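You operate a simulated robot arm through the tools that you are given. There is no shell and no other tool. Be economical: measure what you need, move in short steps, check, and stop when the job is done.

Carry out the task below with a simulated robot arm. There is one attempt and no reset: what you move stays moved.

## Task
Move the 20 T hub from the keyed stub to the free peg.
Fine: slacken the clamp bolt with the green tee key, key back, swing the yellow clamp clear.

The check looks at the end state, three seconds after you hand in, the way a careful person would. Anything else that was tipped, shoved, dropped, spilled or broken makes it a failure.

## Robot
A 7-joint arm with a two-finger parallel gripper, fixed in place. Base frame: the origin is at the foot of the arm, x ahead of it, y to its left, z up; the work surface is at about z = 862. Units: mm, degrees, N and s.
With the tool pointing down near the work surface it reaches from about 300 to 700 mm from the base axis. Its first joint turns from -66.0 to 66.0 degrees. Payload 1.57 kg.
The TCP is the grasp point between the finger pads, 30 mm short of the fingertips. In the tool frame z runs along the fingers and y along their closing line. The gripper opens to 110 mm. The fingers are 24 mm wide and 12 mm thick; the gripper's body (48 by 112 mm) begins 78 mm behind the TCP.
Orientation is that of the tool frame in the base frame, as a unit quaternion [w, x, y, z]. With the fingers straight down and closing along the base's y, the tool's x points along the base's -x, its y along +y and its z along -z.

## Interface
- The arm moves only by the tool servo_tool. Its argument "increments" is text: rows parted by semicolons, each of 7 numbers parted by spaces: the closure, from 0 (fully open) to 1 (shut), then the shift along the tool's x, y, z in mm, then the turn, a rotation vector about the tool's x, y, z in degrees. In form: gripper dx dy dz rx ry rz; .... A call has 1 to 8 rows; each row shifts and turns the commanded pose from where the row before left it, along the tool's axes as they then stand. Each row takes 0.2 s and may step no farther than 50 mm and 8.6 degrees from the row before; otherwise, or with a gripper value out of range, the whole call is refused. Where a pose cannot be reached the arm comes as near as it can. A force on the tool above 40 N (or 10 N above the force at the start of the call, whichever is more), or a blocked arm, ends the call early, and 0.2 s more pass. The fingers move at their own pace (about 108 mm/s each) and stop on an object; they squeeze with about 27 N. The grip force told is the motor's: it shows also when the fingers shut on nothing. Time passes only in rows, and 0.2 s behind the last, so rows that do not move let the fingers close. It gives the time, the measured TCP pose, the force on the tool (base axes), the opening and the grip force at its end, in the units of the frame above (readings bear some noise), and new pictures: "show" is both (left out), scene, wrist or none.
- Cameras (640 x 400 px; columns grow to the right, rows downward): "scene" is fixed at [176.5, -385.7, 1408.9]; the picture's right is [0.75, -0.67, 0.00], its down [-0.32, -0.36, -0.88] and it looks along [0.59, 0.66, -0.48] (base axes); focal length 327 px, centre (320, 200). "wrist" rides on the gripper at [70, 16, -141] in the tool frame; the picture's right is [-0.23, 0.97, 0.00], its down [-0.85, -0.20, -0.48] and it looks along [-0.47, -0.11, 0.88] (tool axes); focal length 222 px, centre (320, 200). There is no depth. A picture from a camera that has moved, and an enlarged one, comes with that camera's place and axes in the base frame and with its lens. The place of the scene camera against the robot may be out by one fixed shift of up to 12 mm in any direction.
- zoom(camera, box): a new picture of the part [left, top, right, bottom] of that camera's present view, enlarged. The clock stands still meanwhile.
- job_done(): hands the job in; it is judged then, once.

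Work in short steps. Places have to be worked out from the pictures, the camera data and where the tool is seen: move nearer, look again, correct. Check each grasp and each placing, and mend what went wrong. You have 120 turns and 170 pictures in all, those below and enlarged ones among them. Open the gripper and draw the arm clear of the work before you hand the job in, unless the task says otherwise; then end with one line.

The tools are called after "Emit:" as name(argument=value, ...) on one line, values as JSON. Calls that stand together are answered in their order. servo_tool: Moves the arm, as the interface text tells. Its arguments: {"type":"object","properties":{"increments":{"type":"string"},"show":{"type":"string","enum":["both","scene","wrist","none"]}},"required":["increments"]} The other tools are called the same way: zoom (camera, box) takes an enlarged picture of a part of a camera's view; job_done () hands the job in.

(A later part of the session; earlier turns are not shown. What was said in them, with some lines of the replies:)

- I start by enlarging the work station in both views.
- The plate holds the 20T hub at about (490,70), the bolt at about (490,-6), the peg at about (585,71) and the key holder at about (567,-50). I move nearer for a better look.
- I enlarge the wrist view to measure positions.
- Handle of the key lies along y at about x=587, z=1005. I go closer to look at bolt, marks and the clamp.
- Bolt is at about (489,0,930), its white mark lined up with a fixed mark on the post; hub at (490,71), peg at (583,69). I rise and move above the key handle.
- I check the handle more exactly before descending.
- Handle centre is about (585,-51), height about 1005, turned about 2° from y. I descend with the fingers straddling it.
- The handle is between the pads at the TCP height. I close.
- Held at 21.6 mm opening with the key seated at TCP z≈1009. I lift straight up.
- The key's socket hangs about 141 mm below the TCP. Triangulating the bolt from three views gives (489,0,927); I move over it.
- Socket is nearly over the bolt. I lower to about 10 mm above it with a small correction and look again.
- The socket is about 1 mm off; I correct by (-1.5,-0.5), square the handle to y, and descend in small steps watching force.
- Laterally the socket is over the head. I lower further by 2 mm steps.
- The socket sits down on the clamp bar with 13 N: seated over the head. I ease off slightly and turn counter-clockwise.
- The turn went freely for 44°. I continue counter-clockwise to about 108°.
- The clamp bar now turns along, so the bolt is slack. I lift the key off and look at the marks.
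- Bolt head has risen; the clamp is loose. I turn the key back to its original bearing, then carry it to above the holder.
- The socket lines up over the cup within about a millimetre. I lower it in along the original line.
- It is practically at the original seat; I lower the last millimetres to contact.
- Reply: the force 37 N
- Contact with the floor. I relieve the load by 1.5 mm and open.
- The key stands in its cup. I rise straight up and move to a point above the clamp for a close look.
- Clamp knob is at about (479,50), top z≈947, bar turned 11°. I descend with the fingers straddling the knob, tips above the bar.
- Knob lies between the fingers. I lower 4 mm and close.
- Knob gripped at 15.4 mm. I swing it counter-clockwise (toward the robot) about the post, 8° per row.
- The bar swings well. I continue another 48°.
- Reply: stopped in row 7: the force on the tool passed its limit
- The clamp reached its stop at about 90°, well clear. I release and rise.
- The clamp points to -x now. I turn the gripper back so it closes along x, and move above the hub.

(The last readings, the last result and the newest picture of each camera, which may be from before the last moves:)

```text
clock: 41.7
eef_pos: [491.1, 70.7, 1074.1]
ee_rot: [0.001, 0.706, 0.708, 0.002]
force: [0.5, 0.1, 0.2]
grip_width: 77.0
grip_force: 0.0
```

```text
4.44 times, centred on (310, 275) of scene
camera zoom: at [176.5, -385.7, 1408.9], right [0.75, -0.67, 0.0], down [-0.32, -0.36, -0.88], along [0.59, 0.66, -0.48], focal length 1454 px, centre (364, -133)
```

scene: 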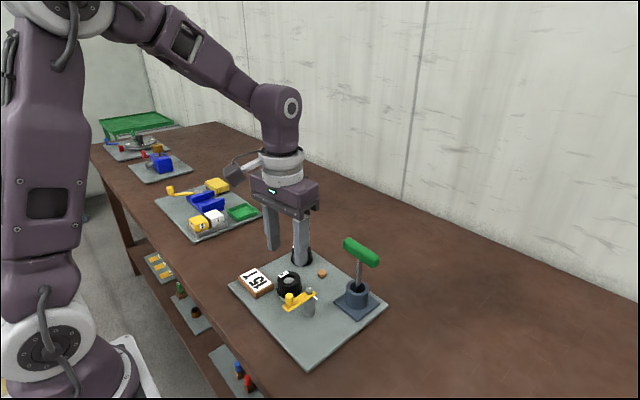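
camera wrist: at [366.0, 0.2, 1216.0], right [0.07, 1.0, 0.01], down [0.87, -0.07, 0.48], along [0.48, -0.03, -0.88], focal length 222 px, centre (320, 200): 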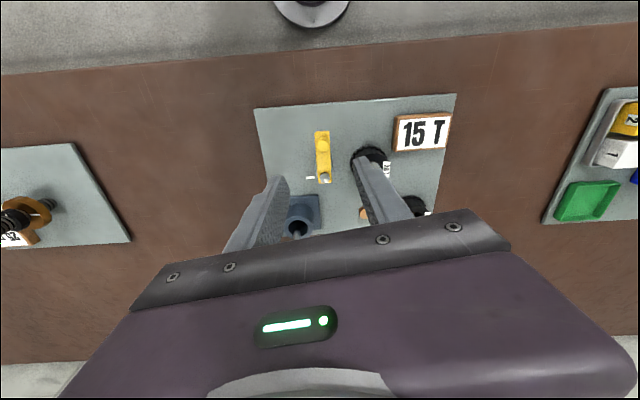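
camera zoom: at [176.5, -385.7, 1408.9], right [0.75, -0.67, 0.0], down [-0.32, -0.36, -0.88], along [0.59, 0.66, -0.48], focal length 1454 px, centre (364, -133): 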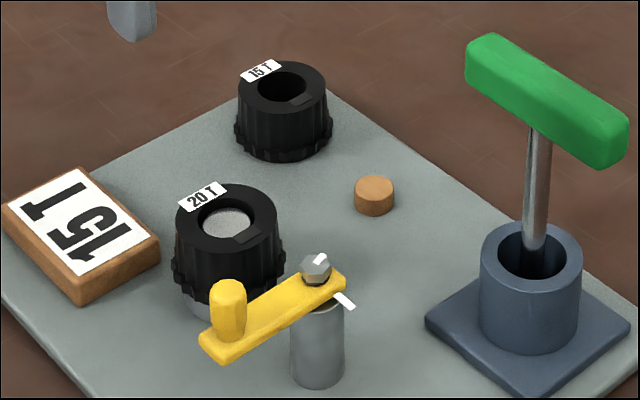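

Hub centre is about (490.5,70.5), under the TCP. I descend around it, stopping with the tips just below the hub top first.

Emit:
servo_tool(increments="0.3 0 -0.3 40 0.2 0 0;0.3 0 0 40 0 0 0;0.3 0 0 35 0 0 0;0.3 0 0 25 0 0 0;0.3 0 0 0 0 0 0", show="none")

Emit:
zoom(camera="wrist", box=[180, 60, 460, 240])

Emit:
zoom(camera="scene", box=[260, 230, 360, 320])

```text
clock: 42.9
eef_pos: [489.1, 71.4, 931.5]
ee_rot: [-0.001, 0.706, 0.708, 0.001]
force: [0.1, 0.6, -0.1]
grip_width: 77.1
grip_force: 0.1
```

```text
2.22 times, centred on (320, 150) of wrist
camera zoom: at [505.6, 141.3, 1072.7], right [0.97, -0.23, 0.0], down [-0.2, -0.86, 0.48], along [-0.11, -0.47, -0.88], focal length 494 px, centre (320, 311)
```

zoom: 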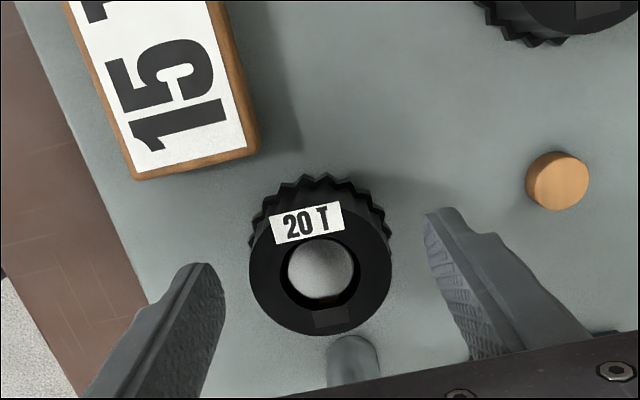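

```text
4.44 times, centred on (310, 275) of scene
camera zoom: at [176.5, -385.7, 1408.9], right [0.75, -0.67, 0.0], down [-0.32, -0.36, -0.88], along [0.59, 0.66, -0.48], focal length 1454 px, centre (364, -133)
```

zoom: 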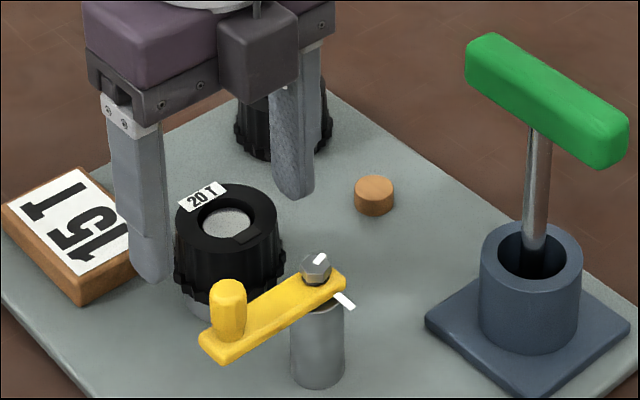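

Well centred. I lower 16 mm more and close on the hub.

Emit:
servo_tool(increments="0.3 0 0.5 10 0 0 0;0.3 0 0 6 0 0 0;0.45 0 0 0 0 0 0;0.6 0 0 0 0 0 0;1 0 0 0 0 0 0;1 0 0 0 0 0 0", show="none")

Emit:
zoom(camera="scene", box=[260, 230, 360, 320])

Emit:
zoom(camera="wrist", box=[180, 60, 460, 240])

```text
clock: 44.3
eef_pos: [489.9, 70.9, 917.5]
ee_rot: [0.0, 0.706, 0.708, 0.0]
force: [0.2, -0.1, -0.5]
grip_width: 49.2
grip_force: 27.1
```

```text
4.44 times, centred on (310, 275) of scene
camera zoom: at [176.5, -385.7, 1408.9], right [0.75, -0.67, 0.0], down [-0.32, -0.36, -0.88], along [0.59, 0.66, -0.48], focal length 1454 px, centre (364, -133)
```

zoom: 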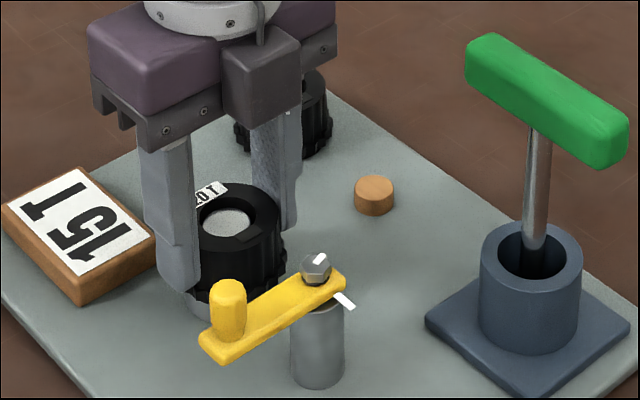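

```text
2.22 times, centred on (320, 150) of wrist
camera zoom: at [506.3, 140.8, 1058.3], right [0.97, -0.23, 0.0], down [-0.2, -0.86, 0.48], along [-0.11, -0.47, -0.88], focal length 494 px, centre (320, 311)
```

zoom: 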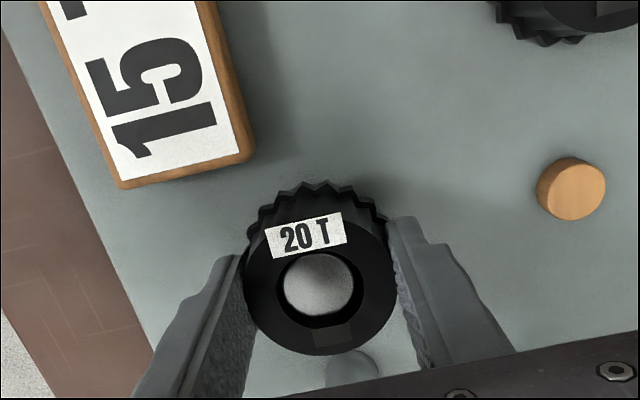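

Hub gripped at 49.2 mm. I lift it straight up off the stub.

Emit:
servo_tool(increments="1 0 0 -3 0 0 0;1 0 0 -6 0 0 0;1 0 0 -10 0 0 0;1 0 0 -15 0 0 0;1 0 0 -15 0 0 0;1 0 0 -16 0 0 0;1 0 0 0 0 0 0", show="none")

Emit:
zoom(camera="scene", box=[260, 210, 360, 320])

Emit:
zoom(camera="wrist", box=[180, 60, 460, 240])

```text
clock: 45.9
eef_pos: [490.1, 70.2, 983.9]
ee_rot: [0.0, 0.707, 0.708, 0.001]
force: [-0.1, 0.4, -2.2]
grip_width: 49.0
grip_force: 26.9
```

```text
3.64 times, centred on (310, 265) of scene
camera zoom: at [176.6, -385.7, 1408.9], right [0.75, -0.67, 0.0], down [-0.32, -0.36, -0.88], along [0.59, 0.66, -0.48], focal length 1189 px, centre (356, -36)
```

zoom: 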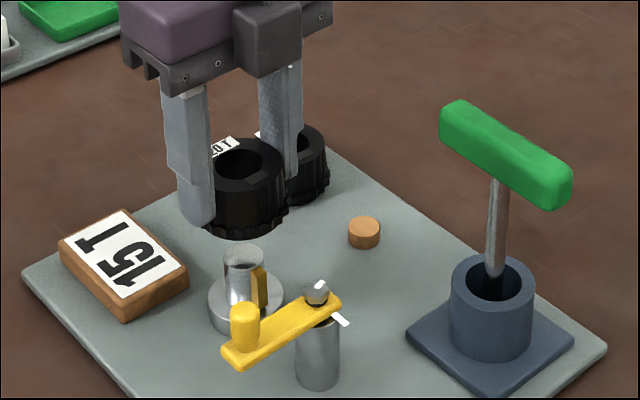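

```text
2.22 times, centred on (320, 150) of wrist
camera zoom: at [505.7, 140.3, 1124.7], right [0.97, -0.23, 0.0], down [-0.2, -0.86, 0.48], along [-0.11, -0.47, -0.88], focal length 494 px, centre (320, 311)
```

zoom: 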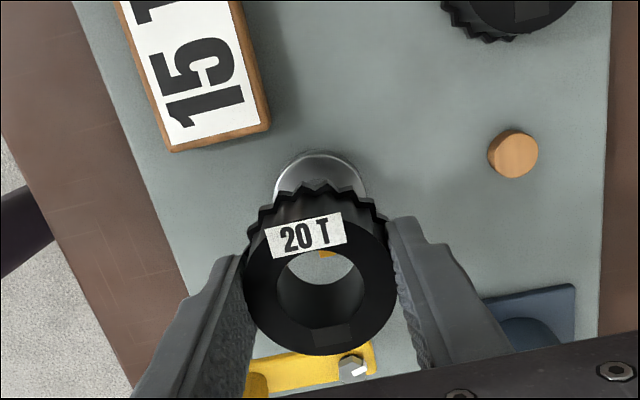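

Hub is free. I raise it and carry it above the peg, high enough for the wrist camera to see the peg past the hub.

Emit:
servo_tool(increments="1 0 0 -40 0 0 0;1 0 0 -40 0 0 0;1 0 35 0 0 0 0;1 0 35 0 0 0 0;1 0 25 0 0 0 0;1 0 0 0 0 0 0", show="none")

Emit:
zoom(camera="wrist", box=[240, 80, 400, 200])

Emit:
zoom(camera="scene", box=[260, 230, 360, 320])

```text
clock: 47.3
eef_pos: [586.7, 68.7, 1063.0]
ee_rot: [-0.001, 0.707, 0.708, 0.001]
force: [-0.3, 1.0, -3.9]
grip_width: 49.3
grip_force: 26.8
```

```text
3.33 times, centred on (320, 140) of wrist
camera zoom: at [602.5, 139.1, 1205.1], right [0.97, -0.23, 0.0], down [-0.2, -0.86, 0.48], along [-0.11, -0.47, -0.88], focal length 740 px, centre (320, 400)
```

zoom: 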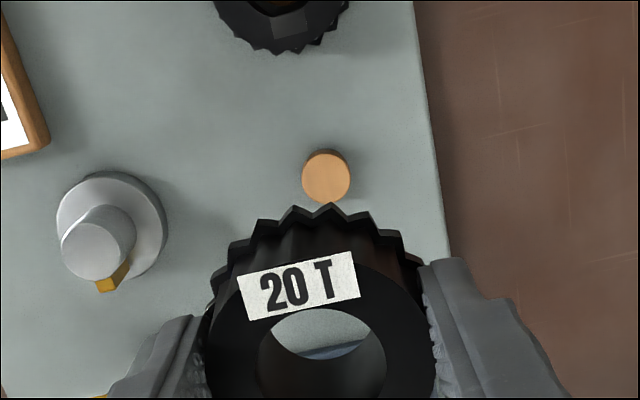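

```text
4.44 times, centred on (310, 275) of scene
camera zoom: at [176.6, -385.7, 1408.9], right [0.75, -0.67, 0.0], down [-0.32, -0.36, -0.88], along [0.59, 0.66, -0.48], focal length 1454 px, centre (364, -133)
```

zoom: 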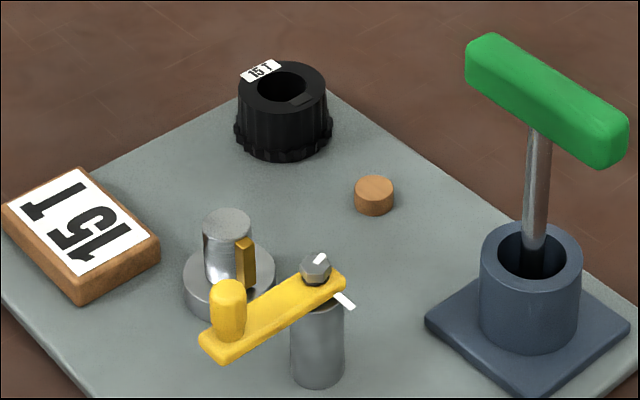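

From the joint view the peg lies about (+97,-2) from the stub; I correct by (+2.2,-2) and lower to about 15 mm above the peg, then recheck.

Emit:
servo_tool(increments="1 -2 2.2 0 0 0 0;1 0 0 0 0 0 0", show="none")

Emit:
zoom(camera="wrist", box=[240, 80, 400, 200])

Emit:
servo_tool(increments="1 0 0 40 0 0 0;1 0 0 40 0 0 0;1 0 0 30 0 0 0;1 0 0 20 0 0 0;1 0 0 0 0 0 0", show="none")

Emit:
zoom(camera="scene", box=[290, 240, 350, 290])

Emit:
zoom(camera="wrist", box=[240, 100, 400, 220])

```text
clock: 47.9
eef_pos: [588.6, 67.5, 1064.2]
ee_rot: [-0.002, 0.706, 0.709, 0.001]
force: [-0.3, 0.0, -3.0]
grip_width: 49.3
grip_force: 26.9
```

```text
3.33 times, centred on (320, 140) of wrist
camera zoom: at [604.1, 137.7, 1205.0], right [0.97, -0.23, 0.0], down [-0.2, -0.86, 0.48], along [-0.11, -0.47, -0.88], focal length 740 px, centre (320, 400)
```

zoom: 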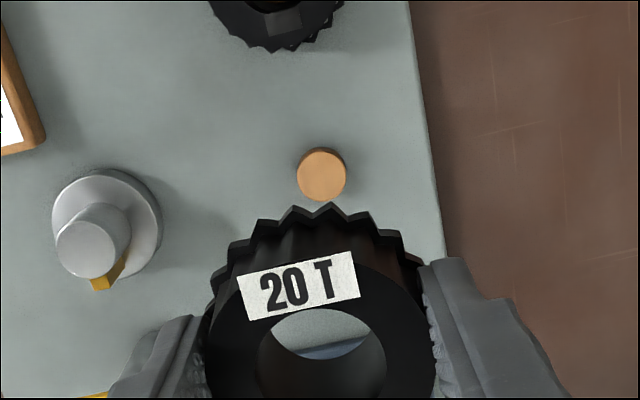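

```text
clock: 49.1
eef_pos: [589.8, 67.6, 931.6]
ee_rot: [-0.001, 0.706, 0.708, 0.0]
force: [0.7, 0.7, -2.3]
grip_width: 49.2
grip_force: 27.1
```

```text
8.00 times, centred on (320, 265) of scene
camera zoom: at [176.6, -385.7, 1408.9], right [0.75, -0.67, 0.0], down [-0.32, -0.36, -0.88], along [0.59, 0.66, -0.48], focal length 2617 px, centre (320, -320)
```

zoom: 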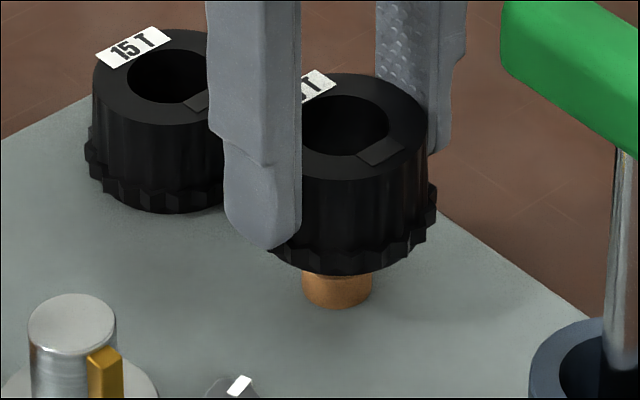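

```text
3.33 times, centred on (320, 160) of wrist
camera zoom: at [604.5, 138.0, 1073.1], right [0.97, -0.23, 0.0], down [-0.2, -0.86, 0.48], along [-0.11, -0.47, -0.88], focal length 740 px, centre (320, 333)
```

zoom: 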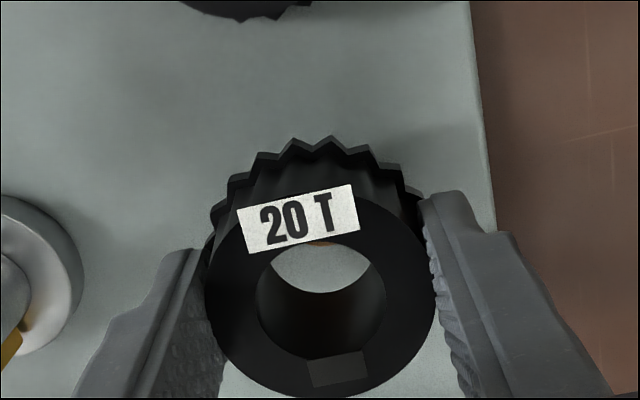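

Both views agree the hub is about 1.5–2 mm too far in +x. I shift (-1.8,+0.4) and lower slowly, watching the force.

Emit:
servo_tool(increments="1 0.4 -1.8 0 0 0 0;1 0 0 5 0 0 0;1 0 0 0 0 0 0", show="none")

Emit:
zoom(camera="wrist", box=[280, 120, 360, 180])

Emit:
zoom(camera="scene", box=[300, 245, 350, 285])

```text
clock: 49.9
eef_pos: [585.7, 67.8, 928.7]
ee_rot: [-0.002, 0.707, 0.707, 0.0]
force: [-0.3, -0.2, -2.4]
grip_width: 49.3
grip_force: 27.1
```

```text
6.67 times, centred on (320, 150) of wrist
camera zoom: at [602.2, 138.7, 1069.2], right [0.97, -0.23, 0.0], down [-0.2, -0.86, 0.48], along [-0.11, -0.47, -0.88], focal length 1481 px, centre (320, 533)
```

zoom: 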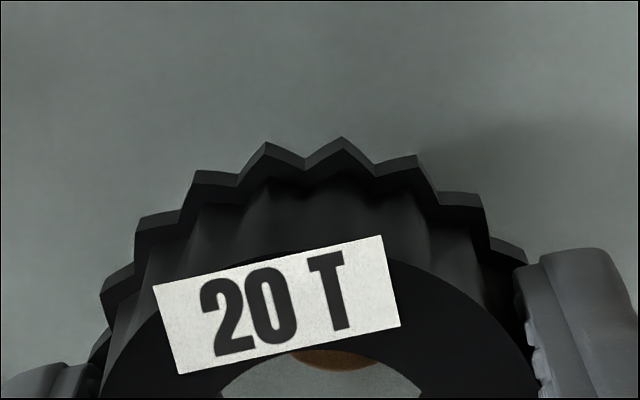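

```text
10.00 times, centred on (325, 265) of scene
camera zoom: at [176.6, -385.7, 1408.9], right [0.75, -0.67, 0.0], down [-0.32, -0.36, -0.88], along [0.59, 0.66, -0.48], focal length 3271 px, centre (270, -450)
```

zoom: 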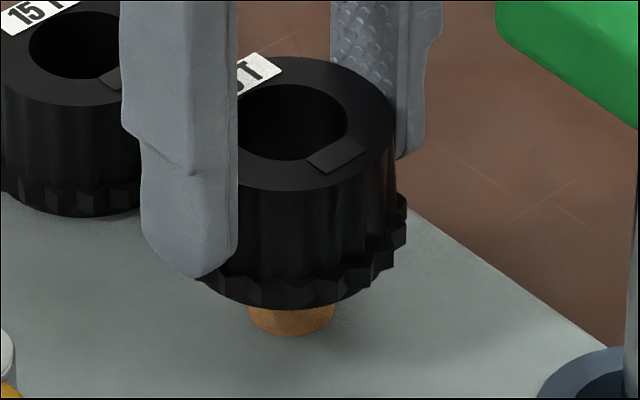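

Scene shows alignment, the bore view suggests the peg is ~1 mm to +x. I nudge (+0.8,-0.4) and lower in small steps.

Emit:
servo_tool(increments="1 -0.4 0.8 0 0 0 0;1 0 0 3 0 0 0;1 0 0 3 0 0 0;1 0 0 3 0 0 0;1 0 0 2 0 0 0;1 0 0 2 0 0 0;1 0 0 0 0 0 0", show="none")

Emit:
zoom(camera="wrist", box=[270, 120, 370, 200])

Emit:
zoom(camera="scene", box=[300, 245, 350, 285])

```text
clock: 51.5
eef_pos: [587.8, 68.9, 915.5]
ee_rot: [-0.001, 0.707, 0.708, 0.0]
force: [0.1, -0.7, -2.9]
grip_width: 49.5
grip_force: 26.9
```

```text
5.00 times, centred on (320, 160) of wrist
camera zoom: at [602.9, 139.2, 1056.3], right [0.97, -0.23, 0.0], down [-0.2, -0.86, 0.48], along [-0.11, -0.47, -0.88], focal length 1111 px, centre (320, 400)
```

zoom: 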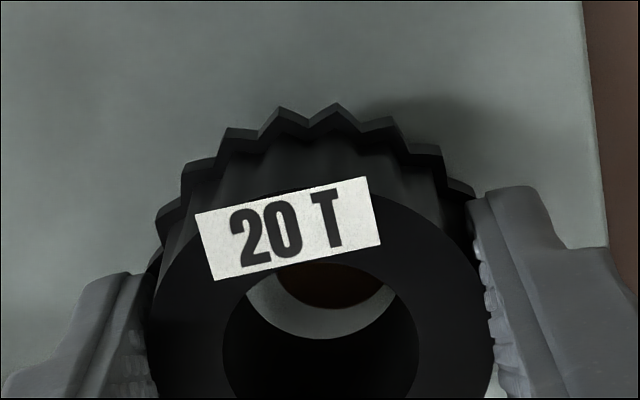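

```text
10.00 times, centred on (325, 265) of scene
camera zoom: at [176.6, -385.7, 1408.9], right [0.75, -0.67, 0.0], down [-0.32, -0.36, -0.88], along [0.59, 0.66, -0.48], focal length 3271 px, centre (270, -450)
```

zoom: 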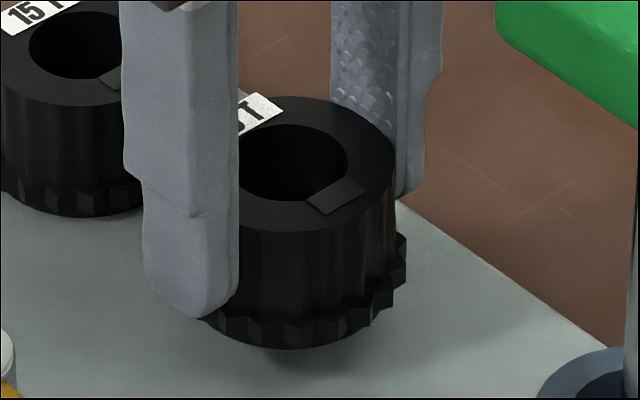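

Looking through the bore, the peg sits toward +x and +y within the hole; the scene's sideways axis stays aligned. I shift (+1.3,+1.5) and look again.

Emit:
servo_tool(increments="1 1.5 1.3 0 0 0 0;1 0 0 0 0 0 0", show="none")

Emit:
zoom(camera="wrist", box=[290, 150, 360, 200])

```text
clock: 52.1
eef_pos: [587.8, 71.4, 914.3]
ee_rot: [-0.001, 0.706, 0.708, 0.001]
force: [-0.3, 0.6, -2.2]
grip_width: 49.1
grip_force: 27.0
```

```text
8.00 times, centred on (325, 175) of wrist
camera zoom: at [604.1, 140.9, 1056.6], right [0.97, -0.23, 0.0], down [-0.2, -0.86, 0.48], along [-0.11, -0.47, -0.88], focal length 1777 px, centre (280, 400)
```

zoom: 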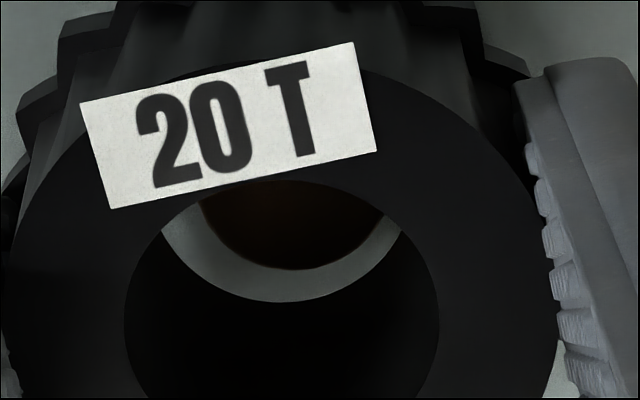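

Nearly concentric; 1.3 mm more to image right. I apply that and lower onto the peg.

Emit:
servo_tool(increments="1 -0.2 1.2 0 0 0 0;1 0 0 2 0 0 0;1 0 0 2 0 0 0;1 0 0 2 0 0 0;1 0 0 0 0 0 0", show="none")

Emit:
zoom(camera="wrist", box=[290, 150, 360, 200])

Emit:
zoom(camera="scene", box=[300, 245, 350, 285])

```text
clock: 53.3
eef_pos: [589.4, 71.3, 908.9]
ee_rot: [-0.001, 0.706, 0.708, 0.0]
force: [-0.8, -0.2, -2.9]
grip_width: 49.1
grip_force: 26.7
```

```text
8.00 times, centred on (325, 175) of wrist
camera zoom: at [604.5, 140.8, 1050.2], right [0.97, -0.23, 0.0], down [-0.2, -0.86, 0.48], along [-0.11, -0.47, -0.88], focal length 1777 px, centre (280, 400)
```

zoom: 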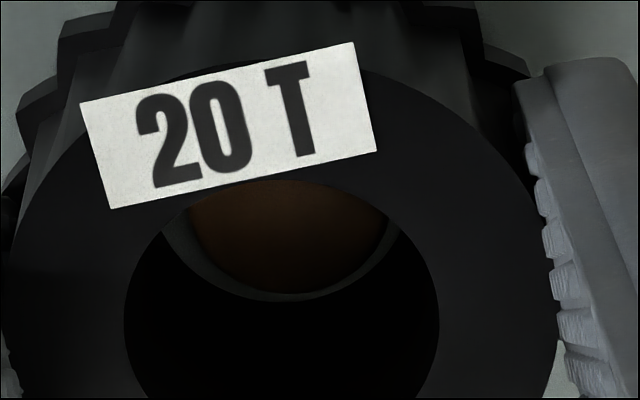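

```text
10.00 times, centred on (325, 265) of scene
camera zoom: at [176.6, -385.7, 1408.9], right [0.75, -0.67, 0.0], down [-0.32, -0.36, -0.88], along [0.59, 0.66, -0.48], focal length 3271 px, centre (270, -450)
```

zoom: 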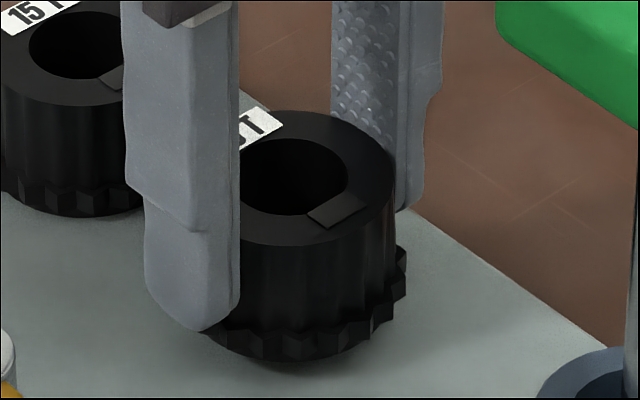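

The peg is inside the bore, no contact force. I lower to the plate.

Emit:
servo_tool(increments="1 0 0 1 0 0 0;1 0 0 1 0 0 0;1 0 0 1 0 0 0;1 0 0 1 0 0 0;1 0 0 0 0 0 0", show="none")

Emit:
zoom(camera="scene", box=[300, 245, 350, 285])

```text
clock: 54.5
eef_pos: [589.1, 71.3, 905.7]
ee_rot: [0.0, 0.706, 0.708, 0.001]
force: [0.7, -0.2, -2.8]
grip_width: 49.5
grip_force: 26.9
```

```text
10.00 times, centred on (325, 265) of scene
camera zoom: at [176.6, -385.7, 1408.9], right [0.75, -0.67, 0.0], down [-0.32, -0.36, -0.88], along [0.59, 0.66, -0.48], focal length 3271 px, centre (270, -450)
```

zoom: 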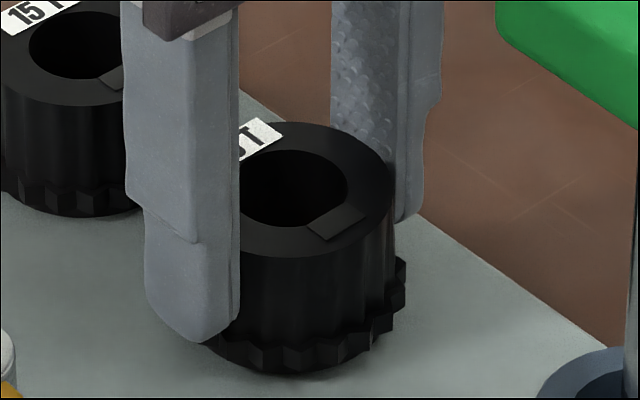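

No contact yet; I keep lowering by millimetres.

Emit:
servo_tool(increments="1 0 0 1 0 0 0;1 0 0 1 0 0 0;1 0 0 0 0 0 0", show="none")

```text
clock: 55.3
eef_pos: [589.6, 71.2, 902.8]
ee_rot: [0.0, 0.707, 0.707, 0.001]
force: [0.2, 0.1, -2.8]
grip_width: 49.3
grip_force: 27.0
```

Emit:
servo_tool(increments="1 0 0 1 0 0 0;1 0 0 1 0 0 0;1 0 0 0 0 0 0", show="none")

Emit:
zoom(camera="scene", box=[300, 245, 350, 285])

Emit:
zoom(camera="wrist", box=[270, 120, 370, 200])

```text
clock: 56.1
eef_pos: [589.0, 71.6, 901.8]
ee_rot: [0.0, 0.706, 0.708, 0.002]
force: [-6.4, 1.4, 21.8]
grip_width: 49.7
grip_force: 27.1
```

```text
10.00 times, centred on (325, 265) of scene
camera zoom: at [175.9, -385.7, 1409.0], right [0.75, -0.67, 0.0], down [-0.32, -0.36, -0.88], along [0.59, 0.66, -0.48], focal length 3271 px, centre (270, -450)
```

zoom: 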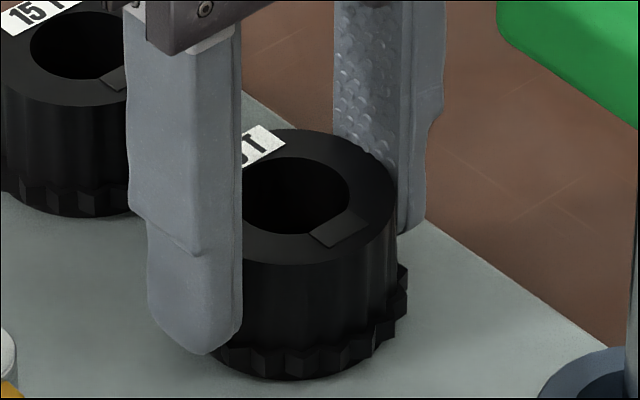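

```text
5.00 times, centred on (320, 160) of wrist
camera zoom: at [604.7, 140.7, 1042.9], right [0.97, -0.23, 0.0], down [-0.2, -0.86, 0.48], along [-0.11, -0.47, -0.88], focal length 1111 px, centre (320, 400)
```

zoom: 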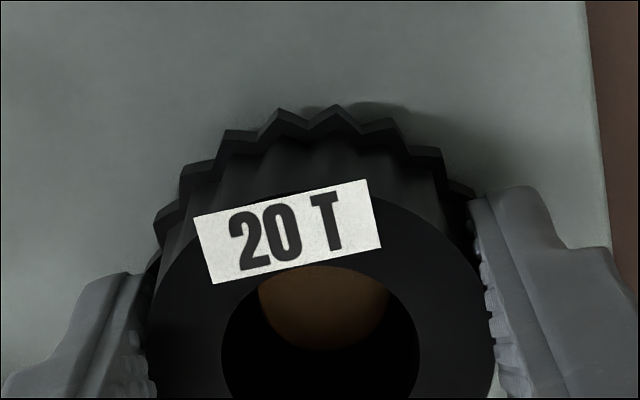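

Hub has seated on the plate with the peg in its bore (22 N). I relieve 1.5 mm, open gently, and rise.

Emit:
servo_tool(increments="1 0 0 -1.5 0 0 0;0.5 0 0 0 0 0 0;0.4 0 0 0 0 0 0;0.3 0 0 0 0 0 0;0.3 0 0 0 0 0 0", show="none")

Emit:
servo_tool(increments="0.3 0 0 -15 0 0 0;0.3 0 0 -35 0 0 0;0.3 0 0 -45 0 0 0;0.3 0 0 -45 0 0 0;0.3 0 0 -45 0 0 0;0.3 0 0 0 0 0 0", show="both")

Emit:
zoom(camera="scene", box=[220, 220, 400, 370])

Emit:
zoom(camera="wrist", box=[240, 100, 400, 220])

```text
clock: 57.3
eef_pos: [589.9, 71.1, 902.8]
ee_rot: [-0.001, 0.706, 0.708, 0.001]
force: [1.4, -0.4, -0.2]
grip_width: 76.7
grip_force: 0.1
```

```text
clock: 58.7
eef_pos: [588.9, 69.7, 1088.2]
ee_rot: [0.0, 0.706, 0.708, 0.0]
force: [0.2, -0.6, -0.1]
grip_width: 76.7
grip_force: 0.1
camera wrist: at [604.7, 140.4, 1228.5], right [0.97, -0.23, 0.0], down [-0.2, -0.86, 0.48], along [-0.11, -0.47, -0.88], focal length 222 px, centre (320, 200)
```

scene: 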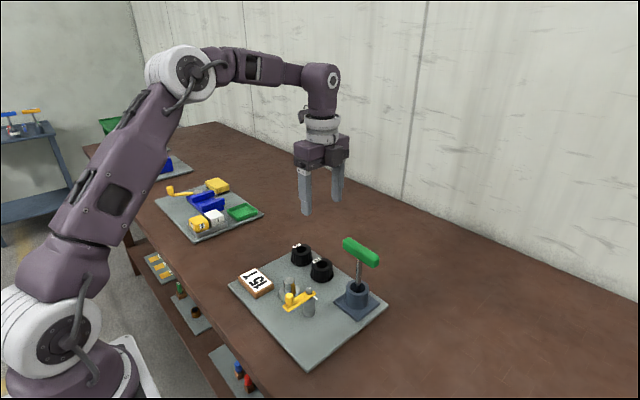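
wrist: 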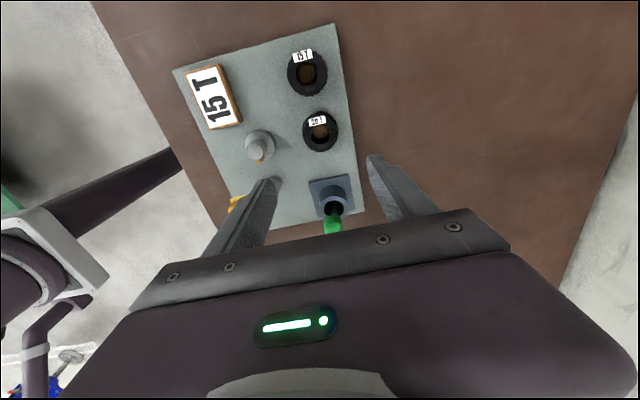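

```text
2.67 times, centred on (310, 295) of scene
camera zoom: at [176.5, -385.7, 1408.9], right [0.75, -0.67, 0.0], down [-0.32, -0.36, -0.88], along [0.59, 0.66, -0.48], focal length 872 px, centre (347, -53)
```

zoom: 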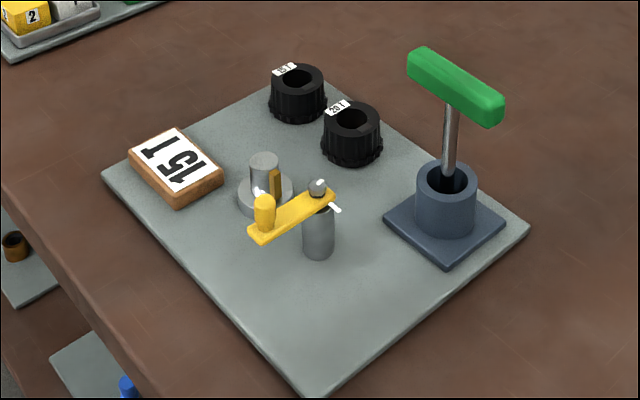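

```text
3.33 times, centred on (320, 160) of wrist
camera zoom: at [604.7, 140.4, 1228.5], right [0.97, -0.23, 0.0], down [-0.2, -0.86, 0.48], along [-0.11, -0.47, -0.88], focal length 740 px, centre (320, 333)
```

zoom: 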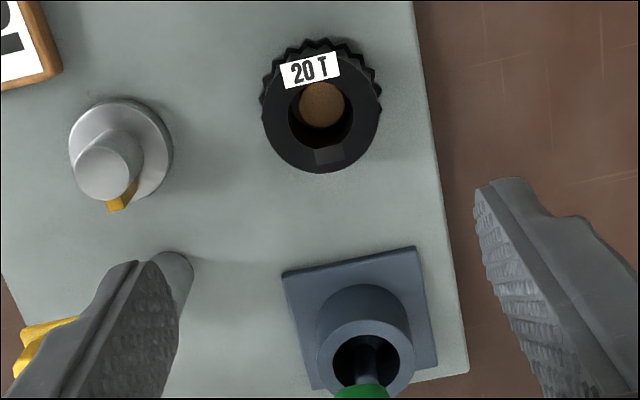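

The 20 T hub sits flat over the peg, the key is in its cup and the clamp is swung aside. I draw the arm up and away.

Emit:
servo_tool(increments="0.3 0 0 -40 0 0 0;0.3 0 0 -40 0 0 0;0.3 0 -40 -20 0 0 0;0.3 20 -40 0 0 0 0;0.3 20 -40 0 0 0 0;0.3 20 -40 0 0 0 0;0 0 0 0 0 0 0", show="scene")

```text
clock: 60.3
eef_pos: [429.2, 127.2, 1188.9]
ee_rot: [0.0, 0.707, 0.707, 0.001]
force: [0.0, -0.1, -1.0]
grip_width: 110.0
grip_force: 0.0
```

scene: 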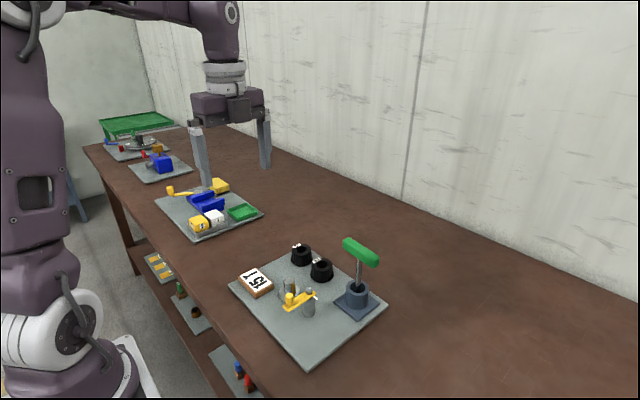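

Everything is in place and the arm is clear; I hand in.

Emit:
job_done()

```text
The job is handed in.
```

The 20 T hub is on the free peg, the clamp bolt is slackened, the green tee key is back in its holder and the yellow clamp is swung clear.
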